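You operate a simulated robot arm through the tools that you are given. There is no shell and no other tool. Be economical: measure what you need, move in short steps, check, and stop when the job is done.

Carry out the task below with a simulated robot arm. There is one attempt and no reset: what you move stays moved.

TASK
Take the egg shell from the top of the white table and leave it on the lower shelf of the white table. Take the blue block and leave it on the lower shelf of the hooded bench. Take the green sponge and leave it on the white paper. Close the right cupboard door. Push the left cupboard door shut. Take the round blue tub and leave it on the steel top of the grey bench. Push the orange drawer shut. Put the purple box on the middle of the black board away on the steel shelf. Take the yellow block on the middle of the black board and put it away on the small steel shelf. Put the deep orange tub on the middle of the black board away on the lower shelf of the hooded bench. Put the shut purple box on the right half of the long steel bench away on the bench top by the grey turntable. Push the hood flap shut. The order is free. Set down upright: blue block, yellow block.

The check looks at the end state, three seconds after you hand in, the way a careful person would. Anything else that was tipped, shoved, dropped, spilled or broken makes it a failure.

THE ROBOT
A 7-joint arm with a two-finger parallel gripper on a trunk, on a base that drives. Base frame: it is fixed to the floor where the robot stands at the start and does not move with it; the origin is under the middle of the robot, x ahead of it, y to its left, z up. Lengths are in mm, angles in rad, forces in N, time in s.
With the tool pointing down near the work surface it reaches from about 100 to 580 mm from the robot's upright axis, wherever it stands. Its first joint turns from -2.897 to 2.897 rad. Places, roughly: bench top by the grey turntable (22x34 cm) [1280, 240, 860]; blue block (8x5x6 cm) [1500, 100, 900]; deep orange tub (12x17x6 cm) [4100, -2000, 800]; egg shell (5x4x2 cm) [700, 100, 900]; green sponge (11x7x4 cm) [400, 1100, 900]; hood flap [300, -700, 1500]; left cupboard door [-1000, -500, 500]; lower shelf of the hooded bench [600, -1400, 300]; lower shelf of the white table [600, 500, 300]; orange drawer [600, -5000, 600]; purple box [4000, -2250, 750]; right cupboard door [-1000, 100, 500]; round blue tub (12x12x9 cm) [3900, -6500, 400]; shut purple box [1500, 3000, 750]; small steel shelf (29x16 cm) [3600, -9640, 760]; steel shelf [-1600, -3300, 900]; steel top of the grey bench [1000, -5600, 800]; white paper [500, 1000, 750]; yellow block (8x6x6 cm) [4100, -2200, 800]. Payload 1.57 kg.
Tool frame: the origin (TCP) lies between the finger pads and is the grasp point; the fingertips stand 30 mm ahead of it; z points along the fingers, y is the line along which they close. Largest opening 110 mm; finger width 24, thickness 12; the body of the gripper, 48 by 112 mm, starts 78 mm behind the TCP.
Orientation is that of the tool frame in the base frame, as [roll, pitch, yaw] about the fixed x, y, z axes, in that order (R = Rz(yaw) Ry(pitch) Rx(roll)). With the fingers straight down and closing along the base's y, the tool's x points along the base's -x, its y along +y and its z along -z.

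THE INTERFACE
- The arm moves only by the tool jog_arm. Its argument "targets" is a list of rows, each a list of 7 numbers: the shift along the tool's x, y, z in units of 25 mm (1.0 is 25 mm), then the turn, a rotation vector about the tool's x, y, z in units of 5 degrees (1.0 is 5 degrees), then the opening, from 0 (shut) to 1 (fully open). In form: [[x, y, z, ax, ay, az, fingers], ...]. A call has 1 to 20 rows; each row shifts and turns the commanded pose from where the row before left it, along the tool's axes as they then stand. A call with a number of a shift or a turn outside -1 to 1 is refused whole. A row lasts 0.2 s, in which the tool goes at most 50 mm and 0.15 rad; a call with a longer step from one row to the next is refused whole, and so is a gripper value outside its range. Where a pose cannot be reached the arm comes as near as it can. A force on the tool above 40 N (or 10 N above the force at the start of the call, whichever is more), or a blocked arm, ends the call early, and 0.2 s more pass. The fingers move at their own pace (about 45 mm/s each) and stop on an object; they squeeze with about 32 N. The grip force told is the motor's: it shows also when the fingers shut on nothing. Time passes only in rows, and 0.2 s behind the last, so rows that do not move let the fingers close. It gives the time, the measured TCP pose, the force on the tool (base axes), the opening and the grip force at its end, in the units of the frame above (readings bear some noise), with the torque about the TCP (base axes, N m) and any sound that the robot's microphone picked up.
- Cameras (640 x 400 px; columns grow to the right, rows downward): "scene" is now at [-7.9, 99.7, 1529]; the picture's right is [-0.70, -0.71, -0.00], its down [-0.56, 0.55, -0.62] and it looks along [0.44, -0.44, -0.78] (base axes); focal length 214 px, centre (320, 200). "wrist" rides on the gripper at [70, 16, -141] in the tool frame; the picture's right is [-0.23, 0.97, 0.00], its down [-0.86, -0.20, -0.48] and it looks along [-0.47, -0.11, 0.88] (tool axes); focal length 222 px, centre (320, 200). There is no depth. A picture from a camera that has moved, and an enlarged one, comes with that camera's place and axes in the base frame and with its lens.
- get_image(camera): a new picture of that camera. The clock stands still meanwhile.
- lift_body(by): slides the trunk up (or, below 0, down) by that many mm; the arm and the scene camera ride with it, the base frame stays. It gives what a move gives, with no picture.
- roll_base(legs): drives the robot by 1 to 6 legs, each [ahead, turn to the left] in mm and rad, along the robot's own axes; the way and the turn of a leg run together, so that a leg with both is an arc; at most 1500 mm and 3.142 rad a leg. The arm and the cameras ride along, it lands a little off, and it stops where it bumps. It gives what a move gives.
- turn_head(pan, tilt): turns the head with the scene camera to pan (to the left, within 2.705 rad either way) and tilt (down, from -0.506 to 1.204), counted from straight ahead of the robot. It gives what a move gives.
- enlarge(camera, box): a new picture of the part [left, top, right, bottom] of that camera's present view, enlarged. The clock stands still meanwhile.
- job_done(): hands the job in; it is judged then, once.

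Go step by step. Nothing tells you exact positions but the pictures and the camera data: compare them with the known pose of the tool, close in by small moves and look again before you grip or let go. The budget is 525 turns and 300 pictures, counting those below and the enlarged ones. Unless the task says otherwise, let go and move clear before handing in.

The tools are called after "Call:" as name(argument=value, ...) on one line, values as JSON. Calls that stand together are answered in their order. jog_arm: Moves the arm, as the interface text tells. Its arguments: {"type":"object","properties":{"targets":{"type":"array"}},"required":["targets"]} The other tools are called the same way: lift_body (by) slides the trunk up or down; roll_base (legs) drives the base; turn_head (pan, tilt) turns the head that bears the scene camera; get_image (camera) takes a picture; enlarge (camera, box) takes an enlarged picture of a part of a camera's view; job_done () hands the job in.

At the start:

```text
time_s: 0.0
ee_pos: [-314.5, -253.9, 998.5]
tool_rot: [3.141, 0.001, 3.141]
force: [0.1, 0.1, 0.1]
torque: [0.01, 0.01, 0.01]
finger_gap: 110.0
finger_force: 0.1
trunk travel left (down, up): [-475.0, 115.0]
robot x, y, heading: [-0.6, -2.4, 0.001]
head pan, tilt: [-0.78, 0.902]
```

scene: 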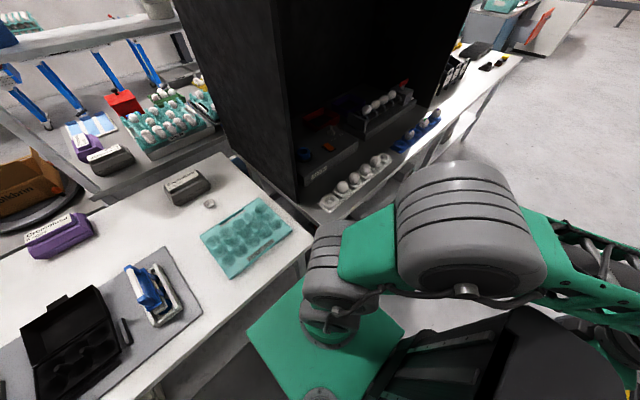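
wrist: 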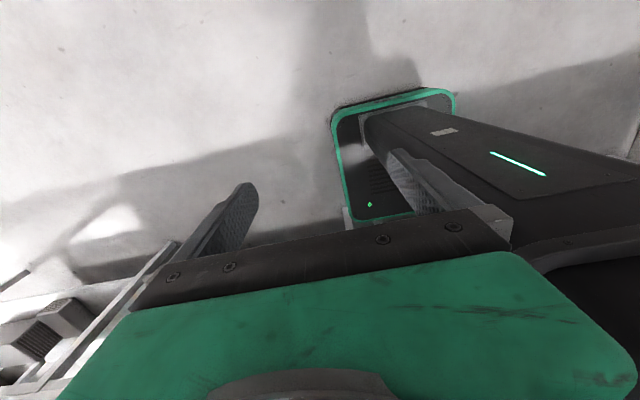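

I start by looking around from the present stand to place the white table, the hood and the cupboards.

Call:
turn_head(pan=0.3, tilt=0.6)

Call:
get_image(camera="scene")

Call:
turn_head(pan=1.5, tilt=0.6)

Call:
get_image(camera="scene")

Call:
turn_head(pan=2.7, tilt=0.6)

Call:
get_image(camera="scene")

Call:
turn_head(pan=-2.3, tilt=0.6)

Call:
get_image(camera="scene")

Call:
turn_head(pan=-1.1, tilt=0.4)

Call:
get_image(camera="scene")

```text
time_s: 1.3
ee_pos: [-314.6, -253.4, 999.8]
tool_rot: [3.14, 0.0, -3.141]
force: [0.8, -0.5, 0.0]
torque: [-0.03, 0.0, -0.01]
finger_gap: 110.0
finger_force: 0.0
trunk travel left (down, up): [-475.0, 115.0]
robot x, y, heading: [0.6, -2.9, -0.001]
head pan, tilt: [0.3, 0.6]
```

```text
297 pictures are left
camera scene: at [22.9, 178.8, 1553.9], right [0.29, -0.96, 0.0], down [-0.54, -0.17, -0.82], along [0.79, 0.24, -0.57], focal length 214 px, centre (320, 200)
```

scene: 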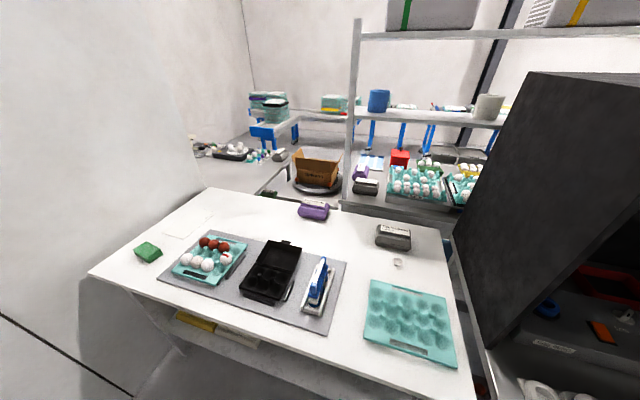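

```text
time_s: 2.7
ee_pos: [-315.1, -253.8, 1000.3]
tool_rot: [-3.141, 0.001, -3.142]
force: [0.5, -0.2, 0.2]
torque: [0.05, -0.02, 0.0]
finger_gap: 110.0
finger_force: 0.1
trunk travel left (down, up): [-475.0, 115.0]
robot x, y, heading: [1.4, -0.1, 0.001]
head pan, tilt: [1.499, 0.6]
```

```text
296 pictures are left
camera scene: at [-55.1, 240.9, 1553.9], right [1.0, -0.07, 0.0], down [-0.04, -0.56, -0.83], along [0.06, 0.82, -0.56], focal length 214 px, centre (320, 200)
```

scene: 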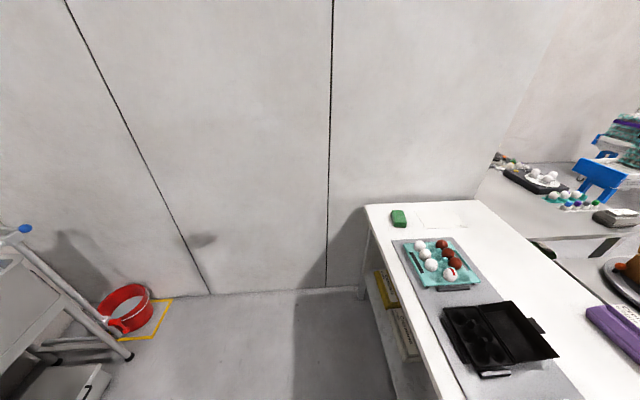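

```text
time_s: 4.1
ee_pos: [-315.1, -253.4, 1000.5]
tool_rot: [3.141, -0.001, -3.14]
force: [0.0, 0.5, 0.2]
torque: [-0.02, -0.02, 0.04]
finger_gap: 109.8
finger_force: 0.2
trunk travel left (down, up): [-475.0, 115.0]
robot x, y, heading: [1.4, 1.1, -0.002]
head pan, tilt: [2.7, 0.6]
```

```text
295 pictures are left
camera scene: at [-141.4, 190.6, 1553.9], right [0.43, 0.9, 0.0], down [0.51, -0.24, -0.83], along [-0.75, 0.35, -0.56], focal length 214 px, centre (320, 200)
```

scene: 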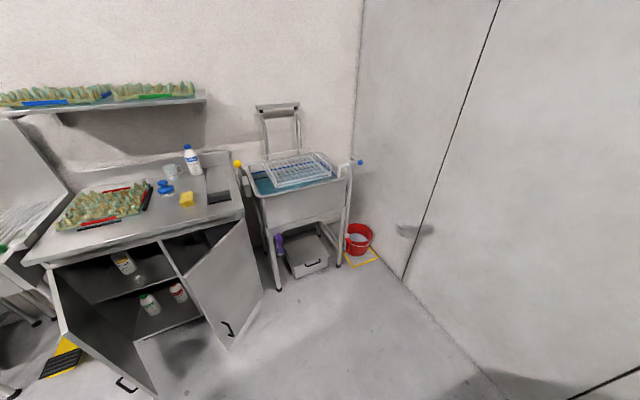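

```text
time_s: 8.1
ee_pos: [-315.0, -253.8, 998.8]
tool_rot: [-3.141, 0.0, -3.141]
force: [-0.1, 0.1, -0.5]
torque: [0.01, 0.02, 0.02]
finger_gap: 110.2
finger_force: 0.0
trunk travel left (down, up): [-475.0, 115.0]
robot x, y, heading: [-3.5, -2.8, 0.002]
head pan, tilt: [-2.3, 0.6]
```

```text
294 pictures are left
camera scene: at [-120.4, 86.8, 1553.9], right [-0.75, 0.67, 0.0], down [0.38, 0.42, -0.83], along [-0.55, -0.62, -0.56], focal length 214 px, centre (320, 200)
```

scene: 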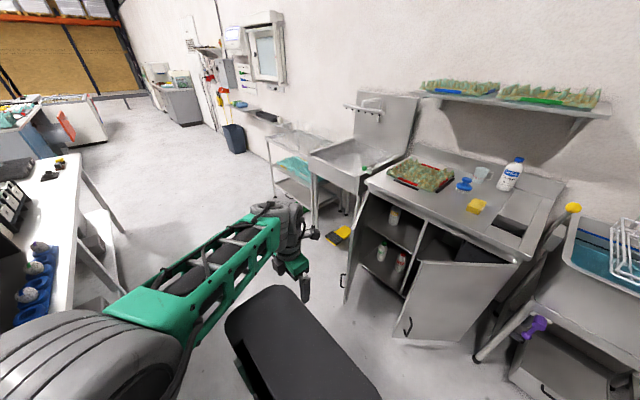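

```text
time_s: 9.4
ee_pos: [-314.8, -253.2, 1000.5]
tool_rot: [-3.141, 0.001, 3.14]
force: [-0.4, -0.2, 0.1]
torque: [0.0, -0.03, 0.0]
finger_gap: 110.2
finger_force: 0.0
trunk travel left (down, up): [-475.0, 115.0]
robot x, y, heading: [2.1, -1.3, 0.002]
head pan, tilt: [-1.1, 0.4]
```

```text
293 pictures are left
camera scene: at [-19.5, 70.2, 1572.1], right [-0.89, -0.45, 0.0], down [-0.18, 0.35, -0.92], along [0.42, -0.82, -0.39], focal length 214 px, centre (320, 200)
```

scene: 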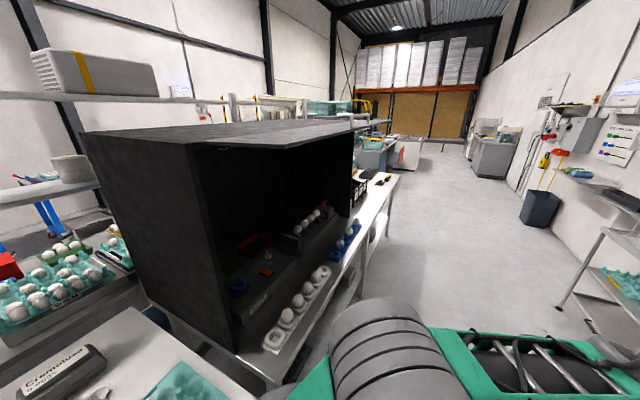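

The white table top seems to be near z 885, spanning x 260–870. I raise the trunk for a better overview and look at the far bench more closely.

Call:
lift_body(by=110)

Call:
turn_head(pan=0.1, tilt=0.35)

Call:
enlarge(camera="scene", box=[120, 80, 440, 280])

Call:
turn_head(pan=-1.4, tilt=0.1)

Call:
get_image(camera="scene")

```text
time_s: 10.9
ee_pos: [-314.8, -253.9, 1109.5]
tool_rot: [-3.14, -0.001, -3.141]
force: [0.4, 0.2, 0.4]
torque: [-0.03, 0.01, -0.01]
finger_gap: 110.1
finger_force: 0.0
trunk travel left (down, up): [-585.0, 5.0]
robot x, y, heading: [-0.6, -0.4, 0.001]
head pan, tilt: [-1.1, 0.4]
```

```text
time_s: 12.3
ee_pos: [-316.0, -253.5, 1109.0]
tool_rot: [3.141, 0.0, -3.14]
force: [0.8, -0.2, -0.4]
torque: [-0.02, 0.01, -0.01]
finger_gap: 110.0
finger_force: 0.2
trunk travel left (down, up): [-585.0, 5.0]
robot x, y, heading: [1.5, 2.0, -0.002]
head pan, tilt: [0.099, 0.351]
```

```text
2.00 times, centred on (280, 180) of scene
camera zoom: at [31.1, 161.9, 1686.7], right [0.1, -1.0, 0.0], down [-0.34, -0.03, -0.94], along [0.93, 0.09, -0.34], focal length 429 px, centre (400, 240)
```

zoom: 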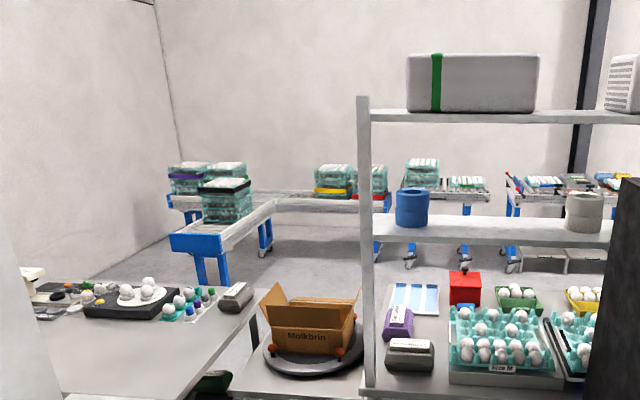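

```text
time_s: 13.9
ee_pos: [-315.3, -253.4, 1109.0]
tool_rot: [3.14, 0.0, 3.141]
force: [-0.1, -0.2, 0.1]
torque: [0.02, -0.01, 0.0]
finger_gap: 109.9
finger_force: 0.1
trunk travel left (down, up): [-585.0, 5.0]
robot x, y, heading: [-1.0, 2.5, -0.005]
head pan, tilt: [-1.4, 0.099]
```

```text
291 pictures are left
camera scene: at [-45.8, 62.1, 1710.1], right [-0.99, -0.17, 0.0], down [-0.02, 0.1, -0.99], along [0.17, -0.98, -0.1], focal length 214 px, centre (320, 200)
```

scene: 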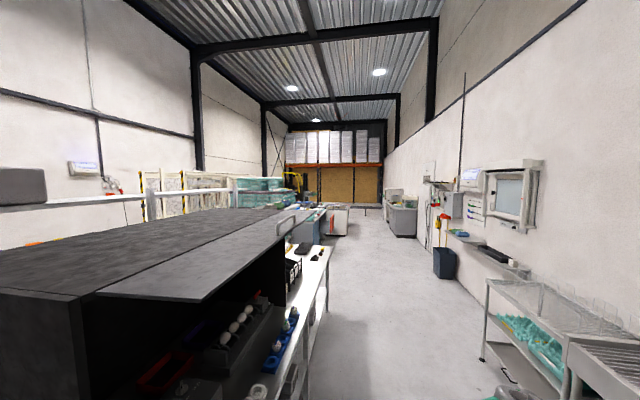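

I look down at the robot's own base and the table edge to judge clearance.

Call:
turn_head(pan=0.3, tilt=1.2)

Call:
get_image(camera="scene")

Call:
turn_head(pan=1.6, tilt=1.2)

Call:
get_image(camera="scene")

```text
time_s: 15.6
ee_pos: [-315.5, -254.0, 1110.1]
tool_rot: [-3.141, 0.001, -3.141]
force: [-1.2, -0.2, 0.7]
torque: [0.0, -0.02, 0.01]
finger_gap: 110.0
finger_force: 0.0
trunk travel left (down, up): [-585.0, 5.0]
robot x, y, heading: [-1.5, 0.6, -0.004]
head pan, tilt: [0.3, 1.201]
```

```text
290 pictures are left
camera scene: at [-8.1, 169.3, 1619.4], right [0.3, -0.96, 0.0], down [-0.89, -0.28, -0.36], along [0.35, 0.11, -0.93], focal length 214 px, centre (320, 200)
```

scene: 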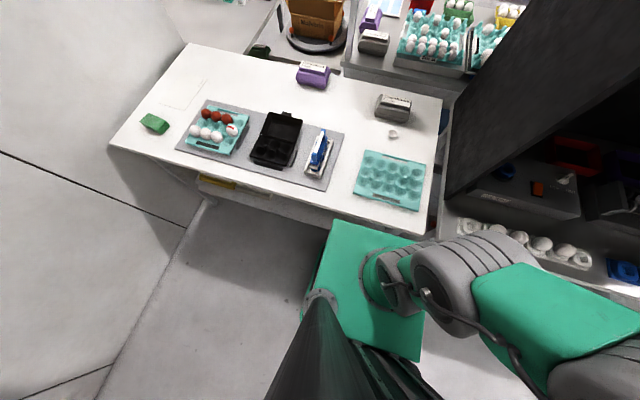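

```text
time_s: 17.1
ee_pos: [-315.3, -254.3, 1110.0]
tool_rot: [3.14, 0.0, 3.141]
force: [-0.8, -0.3, -0.5]
torque: [-0.03, 0.0, -0.01]
finger_gap: 110.0
finger_force: 0.0
trunk travel left (down, up): [-585.0, 5.0]
robot x, y, heading: [-2.6, -0.1, 0.001]
head pan, tilt: [1.6, 1.201]
```

```text
289 pictures are left
camera scene: at [-63.1, 208.6, 1619.3], right [1.0, 0.03, 0.0], down [0.03, -0.93, -0.36], along [-0.01, 0.36, -0.93], focal length 214 px, centre (320, 200)
```

scene: 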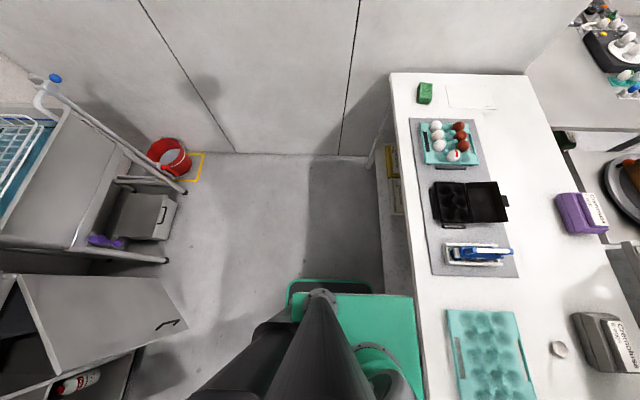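

Base footprint seems roughly ±245 x ±205. I back off, turn to face +y and drive along the table's front so the table is on the robot's right, near the sponge.

Call:
roll_base(legs=[[-180, 0], [0, 1.571]])

Call:
roll_base(legs=[[440, -0.4], [440, 0.4], [60, 0]])

Call:
turn_head(pan=-1.3, tilt=0.9)

Call:
get_image(camera="scene")

```text
time_s: 22.4
ee_pos: [75.5, -315.6, 1109.6]
tool_rot: [-3.141, 0.0, -1.573]
force: [0.3, 0.1, 0.2]
torque: [0.0, 0.04, 0.02]
finger_gap: 109.9
finger_force: 0.0
trunk travel left (down, up): [-585.0, 5.0]
robot x, y, heading: [-178.5, -0.0, 1.569]
head pan, tilt: [1.6, 1.201]
```

```text
time_s: 27.9
ee_pos: [251.7, 600.9, 1110.0]
tool_rot: [3.141, 0.0, -1.571]
force: [-0.5, -0.2, -0.3]
torque: [-0.02, 0.02, 0.03]
finger_gap: 109.8
finger_force: 0.0
trunk travel left (down, up): [-585.0, 5.0]
robot x, y, heading: [-1.3, 918.1, 1.567]
head pan, tilt: [1.6, 1.201]
```

```text
time_s: 30.4
ee_pos: [252.0, 600.1, 1110.0]
tool_rot: [-3.141, 0.001, -1.572]
force: [-0.2, 0.1, 0.4]
torque: [0.02, -0.02, -0.01]
finger_gap: 109.7
finger_force: 0.0
trunk travel left (down, up): [-585.0, 5.0]
robot x, y, heading: [-1.3, 917.1, 1.565]
head pan, tilt: [-1.3, 0.901]
```

```text
288 pictures are left
camera scene: at [-85.3, 874.7, 1639.1], right [0.26, -0.96, 0.0], down [-0.76, -0.21, -0.62], along [0.6, 0.16, -0.78], focal length 214 px, centre (320, 200)
```

scene: 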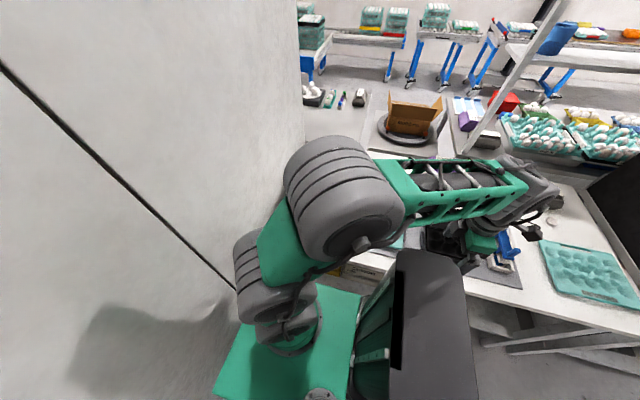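

The sponge is hidden by the arm; I bring the tool above its expected place (about 389, 1010) and look with the wrist camera.

Call:
jog_arm(targets=[[-1, -0.35, 0, 0, 0, 0, 1], [-1, -0.35, 0, 0, 0, 0, 1], [-1, -0.35, 0, 0, 0, 0, 1], [-1, -0.35, 0, 0, 0, 0, 1], [-1, -0.35, 0, 0, 0, 0, 1], [-1, -0.35, 0, 0, 0, 0, 1], [-1, -0.35, 0, 0, 0, 0, 1], [-1, -0.35, 0, 0, 0, 0, 1], [-1, -0.35, 0, 0, 0, 0, 1], [-1, -0.35, 0, 0, 0, 0, 1], [-1, -0.35, 0, 0, 0, 0, 1], [-1, -0.35, 0, 0, 0, 0, 1], [-1, -0.35, 0, 0, 0, 0, 1], [-1, -0.35, 0, 0, 0, 0, 1], [-1, -0.35, 0, 0, 0, 0, 1], [-1, -0.35, 0, 0, 0, 0, 1]])

Call:
get_image(camera="wrist")

Call:
get_image(camera="scene")

```text
time_s: 33.8
ee_pos: [392.2, 1001.2, 1112.1]
tool_rot: [-3.141, 0.001, -1.574]
force: [-1.3, -0.1, 0.2]
torque: [0.0, 0.0, 0.03]
finger_gap: 110.1
finger_force: 0.2
trunk travel left (down, up): [-585.0, 5.0]
robot x, y, heading: [-1.9, 914.9, 1.563]
head pan, tilt: [-1.3, 0.901]
```

```text
287 pictures are left
camera wrist: at [375.1, 929.9, 1252.0], right [-0.97, 0.23, 0.0], down [0.2, 0.85, 0.48], along [0.11, 0.47, -0.88], focal length 222 px, centre (320, 200)
```

wrist: 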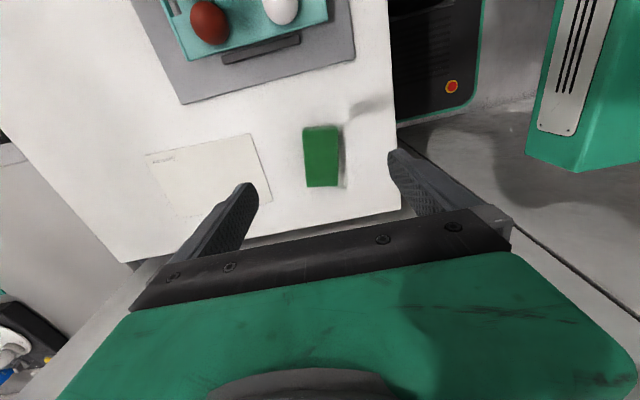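

```text
286 pictures are left
camera scene: at [-85.0, 875.0, 1639.2], right [0.26, -0.96, 0.0], down [-0.76, -0.21, -0.62], along [0.6, 0.16, -0.78], focal length 214 px, centre (320, 200)
```

scene: 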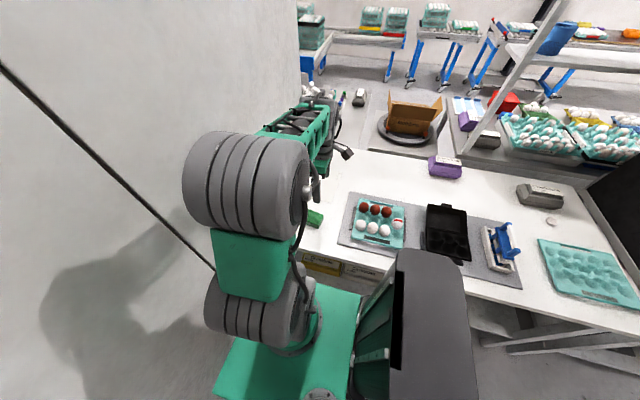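

The sponge sits near (396, 1033), long side along y; the paper spans about x 505–685, y 980–1115. I align and come down partway.

Call:
jog_arm(targets=[[-1, 0, 1, 0, 0, 0, 1], [-0.3, -0.2, 1, 0, 0, 0, 1], [0, 0, 1, 0, 0, 0, 1], [0, 0, 1, 0, 0, 0, 1], [0, 0, 1, 0, 0, 0, 1]])

Call:
get_image(camera="wrist")

```text
time_s: 35.0
ee_pos: [398.4, 1031.8, 985.7]
tool_rot: [3.141, 0.0, -1.574]
force: [0.1, 0.5, 0.3]
torque: [-0.04, -0.02, -0.01]
finger_gap: 109.9
finger_force: 0.2
trunk travel left (down, up): [-585.0, 5.0]
robot x, y, heading: [-0.4, 916.7, 1.566]
head pan, tilt: [-1.3, 0.901]
```

```text
285 pictures are left
camera wrist: at [380.6, 962.0, 1126.3], right [-0.97, 0.23, 0.0], down [0.2, 0.85, 0.48], along [0.11, 0.47, -0.88], focal length 222 px, centre (320, 200)
```

wrist: 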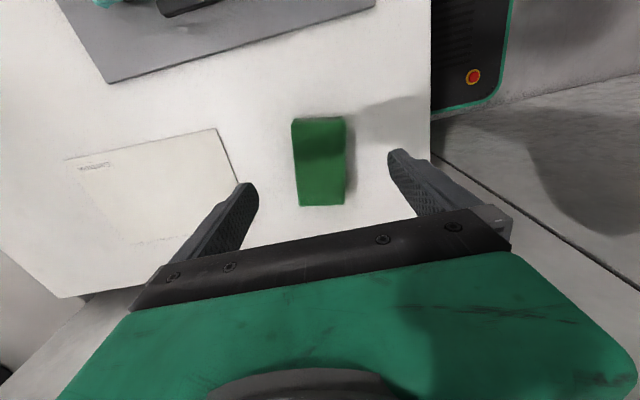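

Triangulating, the table top is about z 855 and the sponge centre near (398, 1037). I descend to grasp height and close.

Call:
jog_arm(targets=[[-0.2, 0, 1, 0, 0, 0, 1], [0, 0, 1, 0, 0, 0, 1], [0, 0, 1, 0, 0, 0, 1], [0, 0, 0.6, 0, 0, 0, 1]])

Call:
get_image(camera="wrist")

```text
time_s: 36.0
ee_pos: [398.8, 1038.3, 895.1]
tool_rot: [3.141, 0.001, -1.574]
force: [0.3, 0.1, -0.3]
torque: [-0.01, 0.0, -0.01]
finger_gap: 109.7
finger_force: 0.1
trunk travel left (down, up): [-585.0, 5.0]
robot x, y, heading: [-1.2, 912.6, 1.567]
head pan, tilt: [-1.3, 0.901]
```

```text
284 pictures are left
camera wrist: at [380.6, 967.1, 1036.0], right [-0.97, 0.23, 0.0], down [0.2, 0.85, 0.48], along [0.11, 0.47, -0.88], focal length 222 px, centre (320, 200)
```

wrist: 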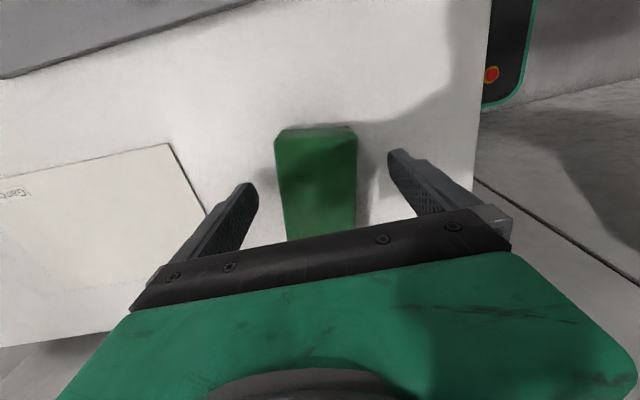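

Table top confirmed near 857. I go down a few mm and grip.

Call:
jog_arm(targets=[[0, 0, 0.16, 0, 0, 0, 1], [0, 0, 0, 0, 0, 0, 0.4], [0, 0, 0, 0, 0, 0, 0.4], [0, 0, 0, 0, 0, 0, 0.4], [0, 0, 0, 0, 0, 0, 0.4], [0, 0, 0, 0, 0, 0, 0.4]])

Call:
jog_arm(targets=[[0, 0, -1, 0, 0, 0, 0.4], [0, 0, -1, 0, 0, 0, 0.4]])

Call:
get_image(camera="wrist")

```text
time_s: 37.4
ee_pos: [397.7, 1038.7, 890.2]
tool_rot: [3.141, -0.001, -1.572]
force: [-1.3, -0.1, -0.1]
torque: [0.0, -0.01, -0.01]
finger_gap: 65.4
finger_force: 31.7
trunk travel left (down, up): [-585.0, 5.0]
robot x, y, heading: [0.0, 912.1, 1.566]
head pan, tilt: [-1.3, 0.901]
```

```text
time_s: 38.0
ee_pos: [396.4, 1037.6, 941.5]
tool_rot: [-3.14, 0.001, -1.571]
force: [0.2, -0.2, -0.6]
torque: [0.03, 0.03, 0.0]
finger_gap: 65.4
finger_force: 32.5
trunk travel left (down, up): [-585.0, 5.0]
robot x, y, heading: [-4.6, 916.1, 1.564]
head pan, tilt: [-1.3, 0.901]
```

```text
283 pictures are left
camera wrist: at [379.8, 966.9, 1081.8], right [-0.97, 0.23, 0.0], down [0.2, 0.85, 0.48], along [0.11, 0.47, -0.88], focal length 222 px, centre (320, 200)
```

wrist: 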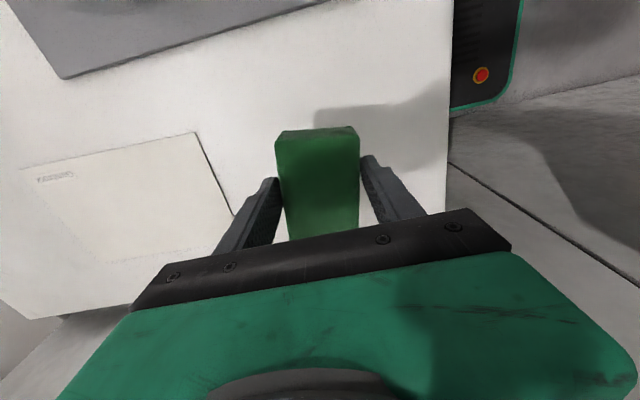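

Gripped. I carry the sponge over the paper (towards x 560, y 1040) and look.

Call:
jog_arm(targets=[[0, -1, 0, 0, 0, 0, 0.4], [0, -1, 0, 0, 0, 0, 0.4], [0, -1, 0, 0, 0, 0, 0.4], [0, -1, 0, 0, 0, 0, 0.4], [0, -1, 0, 0, 0, 0, 0.4], [0, -1, 0, 0, 0, 0, 0.4], [0, -0.5, 0, 0, 0, 0, 0.4]])

Call:
get_image(camera="wrist")

```text
time_s: 39.6
ee_pos: [560.9, 1036.7, 941.8]
tool_rot: [-3.142, 0.0, -1.572]
force: [-0.3, 0.2, 0.0]
torque: [-0.02, -0.03, -0.04]
finger_gap: 65.1
finger_force: 31.4
trunk travel left (down, up): [-585.0, 5.0]
robot x, y, heading: [-1.1, 916.6, 1.567]
head pan, tilt: [-1.3, 0.901]
```

```text
282 pictures are left
camera wrist: at [543.3, 966.3, 1082.1], right [-0.97, 0.23, 0.0], down [0.2, 0.85, 0.48], along [0.11, 0.47, -0.88], focal length 222 px, centre (320, 200)
```

wrist: 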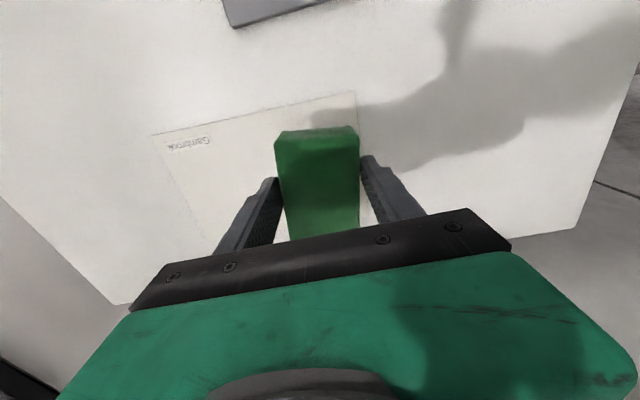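

The sponge is over the paper; I lower, release and rise.

Call:
jog_arm(targets=[[0, -0.5, 1, 0, 0, 0, 0.4], [0, 0, 0.75, 0, 0, 0, 0.4], [0, 0, 0.2, 0, 0, 0, 0.4], [0, 0, 0, 0, 0, 0, 1], [0, 0, 0, 0, 0, 0, 1], [0, 0, 0, 0, 0, 0, 1], [0, 0, -1, 0, 0, 0, 1], [0, 0, -1, 0, 0, 0, 1], [0, 0, -1, 0, 0, 0, 1], [0, 0, -1, 0, 0, 0, 1]])

Call:
get_image(camera="wrist")

```text
time_s: 41.8
ee_pos: [572.2, 1037.0, 992.2]
tool_rot: [-3.14, -0.002, -1.572]
force: [-0.9, -0.2, -0.1]
torque: [0.01, 0.02, 0.0]
finger_gap: 110.3
finger_force: 0.1
trunk travel left (down, up): [-585.0, 5.0]
robot x, y, heading: [0.4, 914.3, 1.571]
head pan, tilt: [-1.3, 0.901]
```

```text
281 pictures are left
camera wrist: at [554.6, 966.8, 1133.9], right [-0.97, 0.23, 0.0], down [0.2, 0.85, 0.48], along [0.11, 0.47, -0.88], focal length 222 px, centre (320, 200)
```

wrist: 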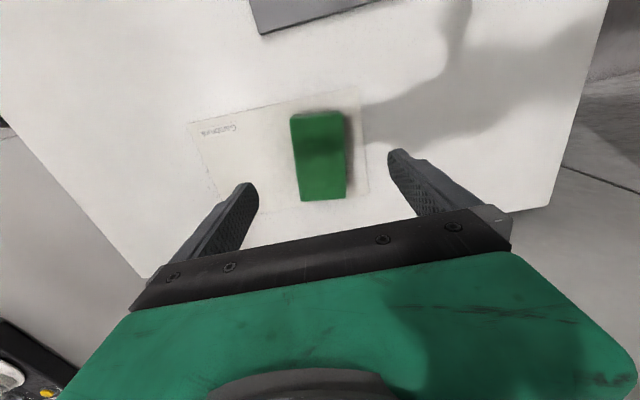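

Sponge is on the paper. Now I lift, tuck the arm in a little and reverse along the table to near the egg shell (about 648, 45, 865).

Call:
jog_arm(targets=[[0, 1, -1, 0, 0, 0, 1], [0, 1, -1, 0, 0, 0, 1], [0, 1, -1, 0, 0, 0, 1], [0, 1, -1, 0, 0, 0, 1], [0, 1, -1, 0, 0, 0, 1]])

Call:
roll_base(legs=[[-420, 0.08], [-420, -0.08]])

Call:
get_image(camera="scene")

Call:
get_image(camera="wrist")

```text
time_s: 43.0
ee_pos: [445.8, 1037.9, 1118.5]
tool_rot: [3.14, -0.001, -1.573]
force: [-0.5, -0.1, -1.4]
torque: [0.0, 0.0, -0.02]
finger_gap: 110.2
finger_force: 0.1
trunk travel left (down, up): [-585.0, 5.0]
robot x, y, heading: [-5.0, 915.3, 1.562]
head pan, tilt: [-1.3, 0.901]
```

```text
time_s: 47.8
ee_pos: [479.3, 201.6, 1118.9]
tool_rot: [3.141, 0.0, -1.568]
force: [-0.3, 0.2, 0.5]
torque: [-0.01, -0.01, 0.0]
finger_gap: 110.0
finger_force: 0.0
trunk travel left (down, up): [-585.0, 5.0]
robot x, y, heading: [29.7, 80.1, 1.578]
head pan, tilt: [-1.3, 0.901]
```

```text
280 pictures are left
camera scene: at [-52.7, 35.8, 1639.1], right [0.27, -0.96, 0.0], down [-0.76, -0.21, -0.62], along [0.6, 0.17, -0.78], focal length 214 px, centre (320, 200)
```

scene: 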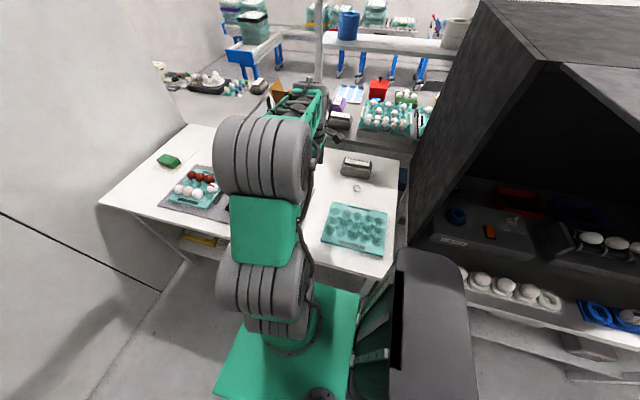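

```text
279 pictures are left
camera wrist: at [461.4, 130.8, 1259.5], right [-0.97, 0.22, 0.0], down [0.2, 0.86, 0.48], along [0.11, 0.47, -0.88], focal length 222 px, centre (320, 200)
```

wrist: 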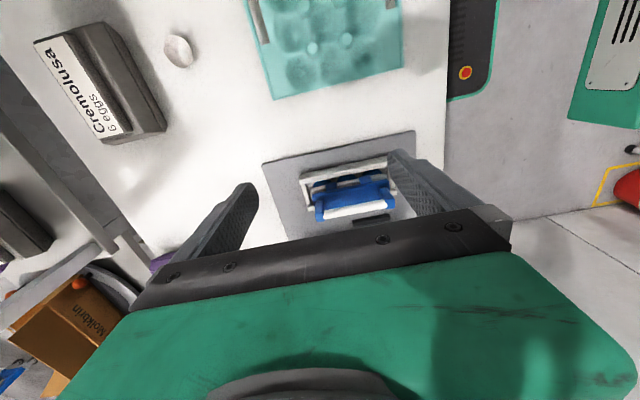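

The egg shell is at about (653, 49). I bring the tool nearer and turn it so the fingers close along y.

Call:
jog_arm(targets=[[1, -0.4, 0, 0, 0, 0, 1], [1, -0.4, 0, 0, 0, 0, 1], [1, -0.4, 0, 0, 0, 0, 1], [1, -0.4, 0, 0, 0, 0, 1], [1, -0.4, 0, 0, 0, 0, 1], [1, -0.4, 0, 0, 0, 0, 1]])

Call:
jog_arm(targets=[[0, 0, 0, 0, 0, 1, 1], [0, 0, 0, 0, 0, 1, 1], [0, 0, 0, 0, 0, 1, 1], [0, 0, 0, 0, 0, 1, 1], [0, 0, 0, 0, 0, 1, 1], [0, 0, 0, 0, 0, 1, 1], [0, 0, 0, 0, 0, 1, 1], [0, 0, 0, 0, 0, 1, 1], [0, 0, 0, 0, 0, 1, 1], [0, 0, 0, 0, 0, 1, 1], [0, 0, 0, 0, 0, 1, 1], [0, 0, 0, 0, 0, 1, 1], [0, 0, 0, 0, 0, 1, 1], [0, 0, 0, 0, 0, 1, 1], [0, 0, 0, 0, 0, 1, 1], [0, 0, 0, 0, 0, 1, 1], [0, 0, 0, 0, 0, 1, 1], [0, 0, 0, 0, 0, 1, 1]])

Call:
get_image(camera="wrist")

```text
time_s: 49.2
ee_pos: [539.5, 50.0, 1118.2]
tool_rot: [3.14, -0.001, -1.566]
force: [-1.1, -0.7, 0.4]
torque: [0.0, -0.01, 0.02]
finger_gap: 110.1
finger_force: 0.1
trunk travel left (down, up): [-585.0, 5.0]
robot x, y, heading: [33.7, 77.0, 1.572]
head pan, tilt: [-1.3, 0.901]
```

```text
time_s: 53.0
ee_pos: [539.2, 52.5, 1118.3]
tool_rot: [3.142, 0.0, -3.137]
force: [-0.2, 0.4, -0.2]
torque: [0.0, 0.0, 0.02]
finger_gap: 109.8
finger_force: 0.1
trunk travel left (down, up): [-585.0, 5.0]
robot x, y, heading: [30.6, 77.4, 1.569]
head pan, tilt: [-1.3, 0.901]
```

```text
278 pictures are left
camera wrist: at [468.3, 67.2, 1259.4], right [0.23, 0.97, 0.0], down [0.86, -0.2, 0.48], along [0.47, -0.11, -0.88], focal length 222 px, centre (320, 200)
```

wrist: 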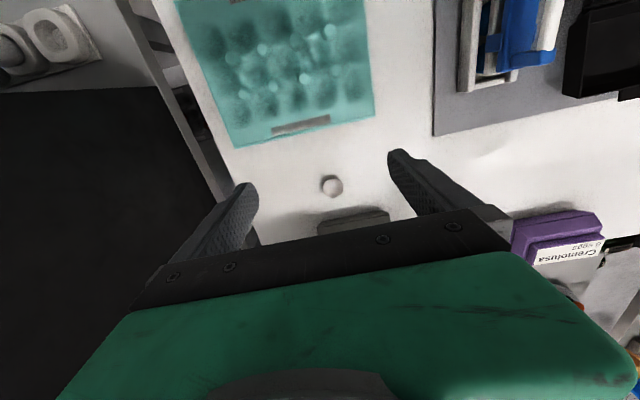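

The shell is at about (654, 48). I tilt the tool 30° outward to extend reach and approach to a hover.

Call:
jog_arm(targets=[[0, 0, 0, 0, -1, 0, 1], [0, 0, 0, 0, -1, 0, 1], [0, 0, 0, 0, -1, 0, 1], [0, 0, 0, 0, -1, 0, 1], [0, 0, 0, 0, -1, 0, 1], [0, 0, 0, 0, -1, 0, 1], [0.5, -0.1, 1, 0, 0, 0, 0.8], [0.42, -0.06, 1, 0, 0, 0, 0.8], [0, 0, 1, 0, 0, 0, 0.8], [0, 0, 1, 0, 0, 0, 0.8], [0, 0, 1, 0, 0, 0, 0.8], [0, 0, 1, 0, 0, 0, 0.8], [0, 0, 1, 0, 0, 0, 0.8]])

Call:
get_image(camera="wrist")

Call:
enlarge(camera="scene", box=[290, 130, 450, 230])

```text
time_s: 55.8
ee_pos: [606.5, 48.7, 955.3]
tool_rot: [3.14, 0.523, -3.139]
force: [-0.1, -0.9, -0.7]
torque: [0.02, 0.04, 0.03]
finger_gap: 88.1
finger_force: 0.1
trunk travel left (down, up): [-585.0, 5.0]
robot x, y, heading: [27.4, 76.4, 1.571]
head pan, tilt: [-1.3, 0.901]
```

```text
277 pictures are left
camera wrist: at [475.3, 63.0, 1042.5], right [0.19, 0.97, 0.11], down [0.5, -0.2, 0.84], along [0.84, -0.11, -0.53], focal length 222 px, centre (320, 200)
```

wrist: 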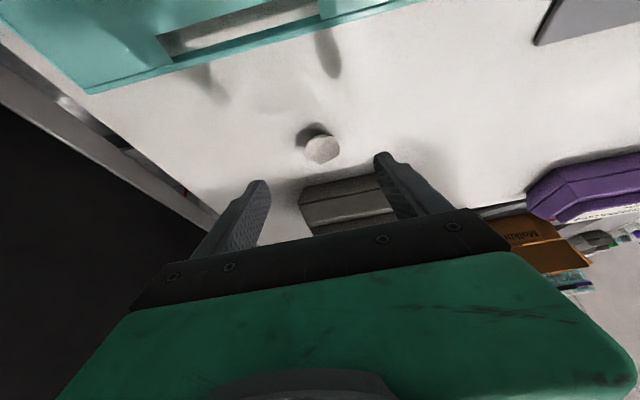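

```text
4.00 times, centred on (370, 180) of scene
camera zoom: at [-52.2, 36.3, 1639.2], right [0.27, -0.96, 0.0], down [-0.76, -0.21, -0.62], along [0.6, 0.17, -0.78], focal length 858 px, centre (120, 280)
```

zoom: 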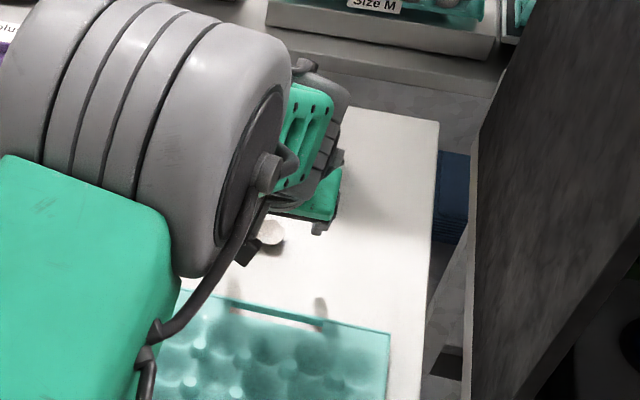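

Aligned. I go down the last 73 mm along the tool axis and check before closing.

Call:
jog_arm(targets=[[0, 0, 1, 0, 0, 0, 0.7], [0, 0, 1, 0, 0, 0, 0.7], [0, 0, 0.9, 0, 0, 0, 0.7]])

Call:
get_image(camera="wrist")

```text
time_s: 56.6
ee_pos: [642.3, 47.6, 891.3]
tool_rot: [-3.141, 0.523, -3.137]
force: [-0.3, -0.7, 0.4]
torque: [-0.02, 0.02, -0.02]
finger_gap: 77.0
finger_force: 0.1
trunk travel left (down, up): [-585.0, 5.0]
robot x, y, heading: [28.4, 76.1, 1.573]
head pan, tilt: [-1.3, 0.901]
```

```text
275 pictures are left
camera wrist: at [510.7, 63.1, 979.4], right [0.19, 0.97, 0.11], down [0.5, -0.2, 0.84], along [0.84, -0.11, -0.53], focal length 222 px, centre (320, 200)
```

wrist: 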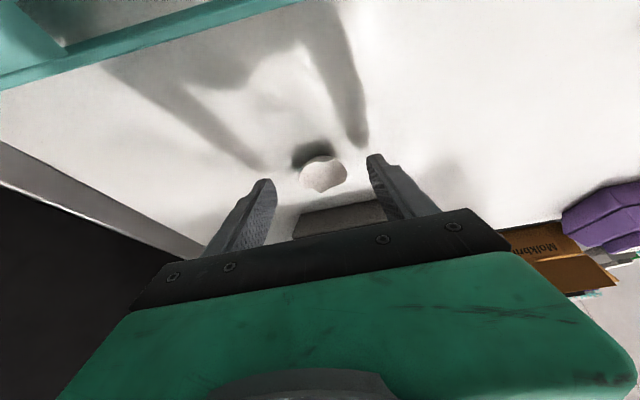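

Shell lies between the tips. I close gently in steps.

Call:
jog_arm(targets=[[0, 0, 0, 0, 0, 0, 0.5], [0, 0, 0, 0, 0, 0, 0.42], [0, 0, 0, 0, 0, 0, 0.4], [0, 0, 0, 0, 0, 0, 0.38], [0, 0, 0, 0, 0, 0, 0.36]])

Call:
get_image(camera="wrist")

```text
time_s: 57.8
ee_pos: [641.6, 48.8, 891.6]
tool_rot: [3.141, 0.524, -3.139]
force: [-0.1, 0.6, 0.8]
torque: [0.01, 0.01, 0.01]
finger_gap: 39.9
finger_force: 0.4
trunk travel left (down, up): [-585.0, 5.0]
robot x, y, heading: [31.6, 77.3, 1.569]
head pan, tilt: [-1.3, 0.901]
```

```text
274 pictures are left
camera wrist: at [510.3, 63.2, 979.5], right [0.19, 0.97, 0.11], down [0.5, -0.2, 0.84], along [0.84, -0.11, -0.53], focal length 222 px, centre (320, 200)
```

wrist: 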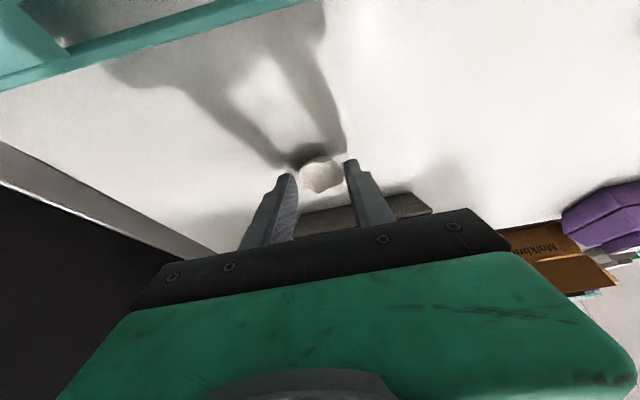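

Call:
jog_arm(targets=[[0, 0, 0, 0, 0, 0, 0.345], [0, 0, 0, 0, 0, 0, 0.335], [0, 0, 0, 0, 0, 0, 0.325]])

```text
time_s: 58.6
ee_pos: [642.6, 48.8, 893.1]
tool_rot: [3.141, 0.526, -3.138]
force: [-0.3, 0.1, 1.5]
torque: [0.01, -0.01, -0.03]
finger_gap: 37.4
finger_force: 5.6
trunk travel left (down, up): [-585.0, 5.0]
robot x, y, heading: [30.9, 79.2, 1.568]
head pan, tilt: [-1.3, 0.901]
```

Contact at 37.4 mm with mild force. I lift a little and check.

Call:
jog_arm(targets=[[0, 0, 0, 0, 0, 0, 0.315], [0, 0, -0.5, 0, 0, 0, 0.315], [0, 0, -1, 0, 0, 0, 0.315], [0, 0, -1, 0, 0, 0, 0.315], [0, 0, -1, 0, 0, 0, 0.315]])

Call:
get_image(camera="wrist")

```text
time_s: 59.8
ee_pos: [598.9, 47.3, 968.1]
tool_rot: [3.141, 0.522, -3.137]
force: [0.0, 0.0, -0.1]
torque: [0.0, 0.02, 0.01]
finger_gap: 34.5
finger_force: 0.1
trunk travel left (down, up): [-585.0, 5.0]
robot x, y, heading: [33.9, 76.3, 1.571]
head pan, tilt: [-1.3, 0.901]
```

```text
273 pictures are left
camera wrist: at [466.6, 62.3, 1055.4], right [0.19, 0.97, 0.11], down [0.5, -0.2, 0.84], along [0.84, -0.11, -0.53], focal length 222 px, centre (320, 200)
```

wrist: 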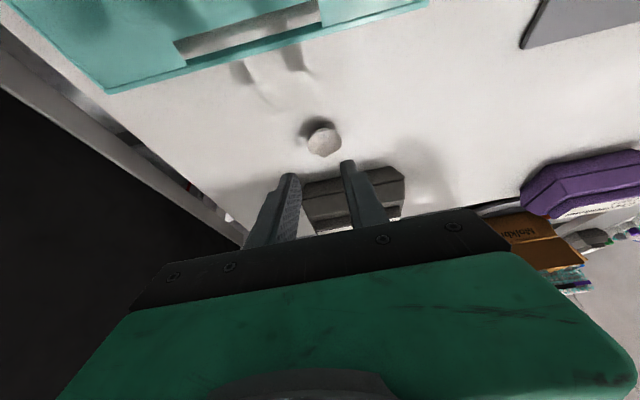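

It slipped off but is intact, now at about (646, 50). I retry a little lower and better centred, with a firmer grip.

Call:
jog_arm(targets=[[0.4, 0.12, 0, 0, 0, 0, 0.7], [0, 0, 1, 0, 0, 0, 0.7], [0, 0, 1, 0, 0, 0, 0.7], [0, 0, 1, 0, 0, 0, 0.7], [0, 0, 0.42, 0, 0, 0, 0.7], [0, 0, 0, 0, 0, 0, 0.5], [0, 0, 0, 0, 0, 0, 0.42]])

Call:
enlarge(camera="wrist", box=[220, 100, 420, 225])

```text
time_s: 61.4
ee_pos: [632.9, 50.8, 889.0]
tool_rot: [-3.141, 0.523, -3.138]
force: [0.1, 0.3, 0.3]
torque: [0.02, 0.04, 0.03]
finger_gap: 46.2
finger_force: 0.1
trunk travel left (down, up): [-585.0, 5.0]
robot x, y, heading: [32.4, 78.4, 1.57]
head pan, tilt: [-1.3, 0.901]
```

```text
3.20 times, centred on (320, 162) of wrist
camera zoom: at [501.1, 65.8, 976.7], right [0.19, 0.97, 0.11], down [0.5, -0.2, 0.84], along [0.84, -0.11, -0.53], focal length 711 px, centre (320, 320)
```

zoom: 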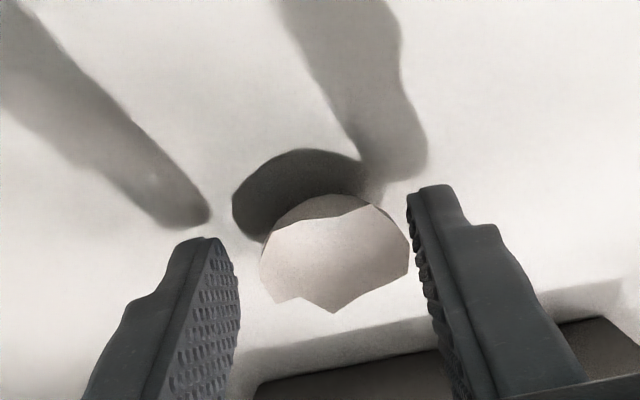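

Call:
jog_arm(targets=[[0, 0.08, 0.06, 0, 0, 0, 0.38], [0, 0, 0, 0, 0, 0, 0.35], [0, 0, 0, 0, 0, 0, 0.33], [0, 0, 0, 0, 0, 0, 0.31]])

Call:
enlarge(camera="wrist", box=[220, 100, 420, 225])

```text
time_s: 62.4
ee_pos: [633.2, 53.4, 887.8]
tool_rot: [3.14, 0.523, -3.137]
force: [-0.3, -0.2, 2.0]
torque: [0.01, -0.02, 0.01]
finger_gap: 37.6
finger_force: 6.7
trunk travel left (down, up): [-585.0, 5.0]
robot x, y, heading: [31.3, 73.7, 1.571]
head pan, tilt: [-1.3, 0.901]
```

```text
3.20 times, centred on (320, 162) of wrist
camera zoom: at [501.9, 67.8, 975.4], right [0.19, 0.97, 0.11], down [0.5, -0.2, 0.84], along [0.84, -0.11, -0.53], focal length 711 px, centre (320, 320)
```

zoom: 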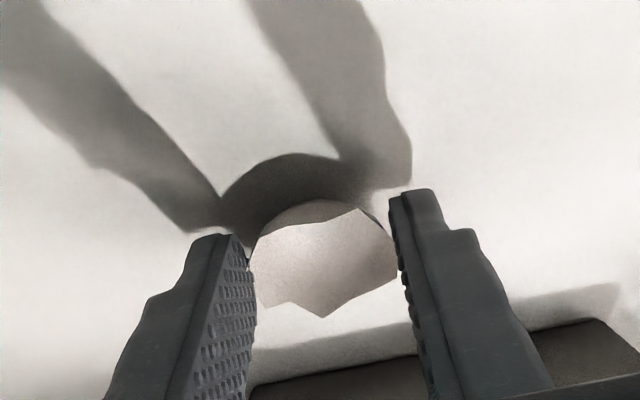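

The shell is a dome resting rim-down, so the tilted fingers push it down. I'll use a vertical tool instead: back off, lower the trunk so the arm reaches further, and try again.

Call:
jog_arm(targets=[[0, 0, 0, 0, 0, 0, 0.5], [0, 0, 0, 0, 0, 0, 0.7], [0, 0, -1, 0, 0, 0, 0.7], [0, 0, -1, 0, 0, 0, 0.7], [0, 0, -1, 0, 0, 0, 0.7], [0, 0, -1, 0, 0, 0, 0.7], [0, 0, 0, 0, 1, 0, 0.7], [0, 0, 0, 0, 1, 0, 0.7], [0, 0, 0, 0, 1, 0, 0.7], [0, 0, 0, 0, 1, 0, 0.7], [0, 0, 0, 0, 1, 0, 0.7], [0, 0, 0, 0, 1, 0, 0.7], [0, 0, -1, 0, 0, 0, 0.7], [0, 0, -1, 0, 0, 0, 0.7], [0, 0, -1, 0, 0, 0, 0.7], [0, 0, -1, 0, 0, 0, 0.7], [0, 0, -1, 0, 0, 0, 0.7], [0, 0, -1, 0, 0, 0, 0.7], [0, 0, -1, 0, 0, 0, 0.7], [0, 0, -1, 0, 0, 0, 0.7]])

Call:
lift_body(by=-200)

Call:
get_image(camera="wrist")

```text
time_s: 66.6
ee_pos: [583.3, 52.9, 1176.4]
tool_rot: [3.141, -0.001, -3.139]
force: [0.2, -0.6, -0.4]
torque: [-0.01, 0.01, 0.04]
finger_gap: 77.2
finger_force: 0.0
trunk travel left (down, up): [-585.0, 5.0]
robot x, y, heading: [33.2, 78.6, 1.57]
head pan, tilt: [-1.3, 0.901]
```

```text
time_s: 68.8
ee_pos: [584.2, 52.6, 975.7]
tool_rot: [-3.141, 0.0, -3.136]
force: [-0.1, 1.0, -0.1]
torque: [-0.01, 0.01, 0.01]
finger_gap: 77.0
finger_force: 0.0
trunk travel left (down, up): [-385.0, 205.0]
robot x, y, heading: [31.9, 77.5, 1.573]
head pan, tilt: [-1.3, 0.901]
```

```text
270 pictures are left
camera wrist: at [513.1, 68.1, 1115.8], right [0.22, 0.97, 0.0], down [0.86, -0.2, 0.48], along [0.47, -0.11, -0.88], focal length 222 px, centre (320, 200)
```

wrist: 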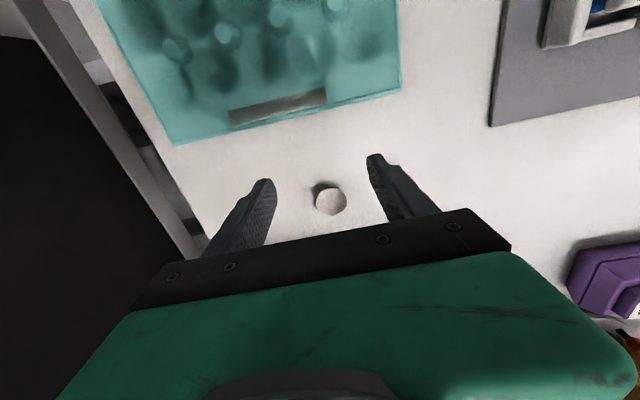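

Call:
jog_arm(targets=[[-1, 0, 0, 0, 0, 0, 0.7], [-1, 0, 0, 0, 0, 0, 0.7], [-0.6, 0, 0, 0, 0, 0, 0.7], [0, 0, 1, 0, 0, 0, 0.7], [0, 0, 1, 0, 0, 0, 0.7]])

Call:
get_image(camera="wrist")

```text
time_s: 70.0
ee_pos: [648.6, 52.9, 925.4]
tool_rot: [3.141, 0.0, -3.137]
force: [-0.5, -1.0, 0.6]
torque: [-0.03, -0.04, 0.04]
finger_gap: 77.0
finger_force: 0.1
trunk travel left (down, up): [-385.0, 205.0]
robot x, y, heading: [32.4, 79.4, 1.57]
head pan, tilt: [-1.3, 0.901]
```

```text
269 pictures are left
camera wrist: at [578.8, 68.1, 1066.2], right [0.22, 0.97, 0.0], down [0.86, -0.2, 0.48], along [0.47, -0.11, -0.88], focal length 222 px, centre (320, 200)
```

wrist: 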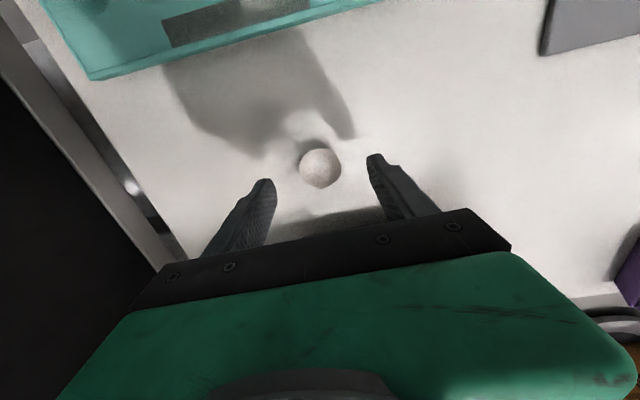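

The arm reaches here vertically now. I go down to just above the table and close gently.

Call:
jog_arm(targets=[[-0.1, -0.05, 1, 0, 0, 0, 0.7], [0, 0, 0.46, 0, 0, 0, 0.7], [0, 0, 0, 0, 0, 0, 0.5], [0, 0, 0, 0, 0, 0, 0.42], [0, 0, 0, 0, 0, 0, 0.38], [0, 0, 0, 0, 0, 0, 0.36], [0, 0, 0, 0, 0, 0, 0.34]])

Call:
enlarge(camera="wrist", box=[220, 100, 420, 225])

```text
time_s: 71.6
ee_pos: [653.1, 52.3, 888.4]
tool_rot: [-3.141, -0.001, -3.138]
force: [-0.1, 0.6, 0.2]
torque: [-0.01, -0.01, 0.0]
finger_gap: 39.2
finger_force: 3.5
trunk travel left (down, up): [-385.0, 205.0]
robot x, y, heading: [30.1, 75.7, 1.573]
head pan, tilt: [-1.3, 0.901]
```

```text
3.20 times, centred on (320, 162) of wrist
camera zoom: at [580.9, 67.6, 1029.6], right [0.22, 0.97, 0.0], down [0.86, -0.2, 0.48], along [0.47, -0.11, -0.88], focal length 711 px, centre (320, 320)
```

zoom: 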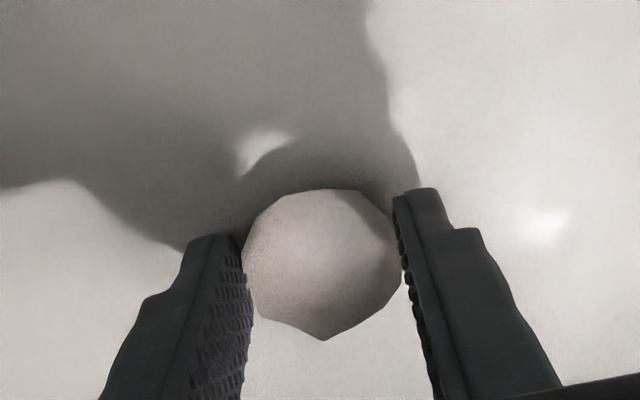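

Call:
jog_arm(targets=[[0, 0, 0, 0, 0, 0, 0.37], [0, 0, 0.1, 0, 0, 0, 0.37], [0, 0, 0, 0, 0, 0, 0.34], [0, 0, 0, 0, 0, 0, 0.325], [0, 0, 0, 0, 0, 0, 0.31]])

```text
time_s: 72.8
ee_pos: [651.4, 52.3, 885.5]
tool_rot: [-3.14, 0.001, -3.138]
force: [-0.1, -0.2, 2.4]
torque: [0.01, -0.01, -0.04]
finger_gap: 37.9
finger_force: 9.3
trunk travel left (down, up): [-385.0, 205.0]
robot x, y, heading: [31.9, 74.2, 1.567]
head pan, tilt: [-1.3, 0.901]
```

Call:
jog_arm(targets=[[0, 0, -0.3, 0, 0, 0, 0.31], [0, 0, -0.4, 0, 0, 0, 0.31], [0, 0, -0.5, 0, 0, 0, 0.31]])

Call:
enlarge(camera="wrist", box=[220, 100, 420, 225])

```text
time_s: 73.6
ee_pos: [650.3, 51.7, 914.9]
tool_rot: [3.141, 0.001, -3.139]
force: [-0.5, -0.4, 0.4]
torque: [0.0, 0.01, 0.01]
finger_gap: 36.4
finger_force: 21.1
trunk travel left (down, up): [-385.0, 205.0]
robot x, y, heading: [32.0, 79.3, 1.571]
head pan, tilt: [-1.3, 0.901]
```

```text
3.20 times, centred on (320, 162) of wrist
camera zoom: at [580.6, 67.4, 1056.6], right [0.22, 0.97, 0.0], down [0.86, -0.2, 0.48], along [0.47, -0.11, -0.88], focal length 711 px, centre (320, 320)
```

zoom: 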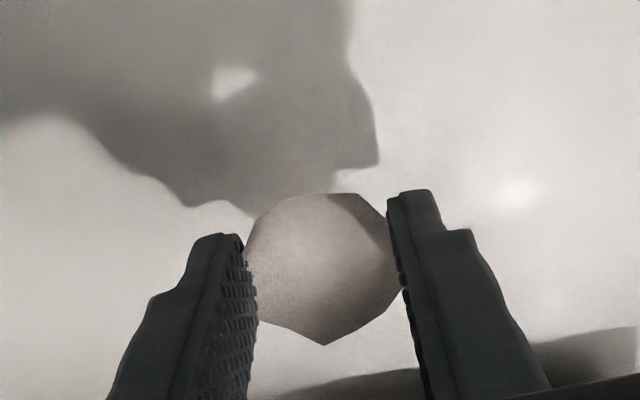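

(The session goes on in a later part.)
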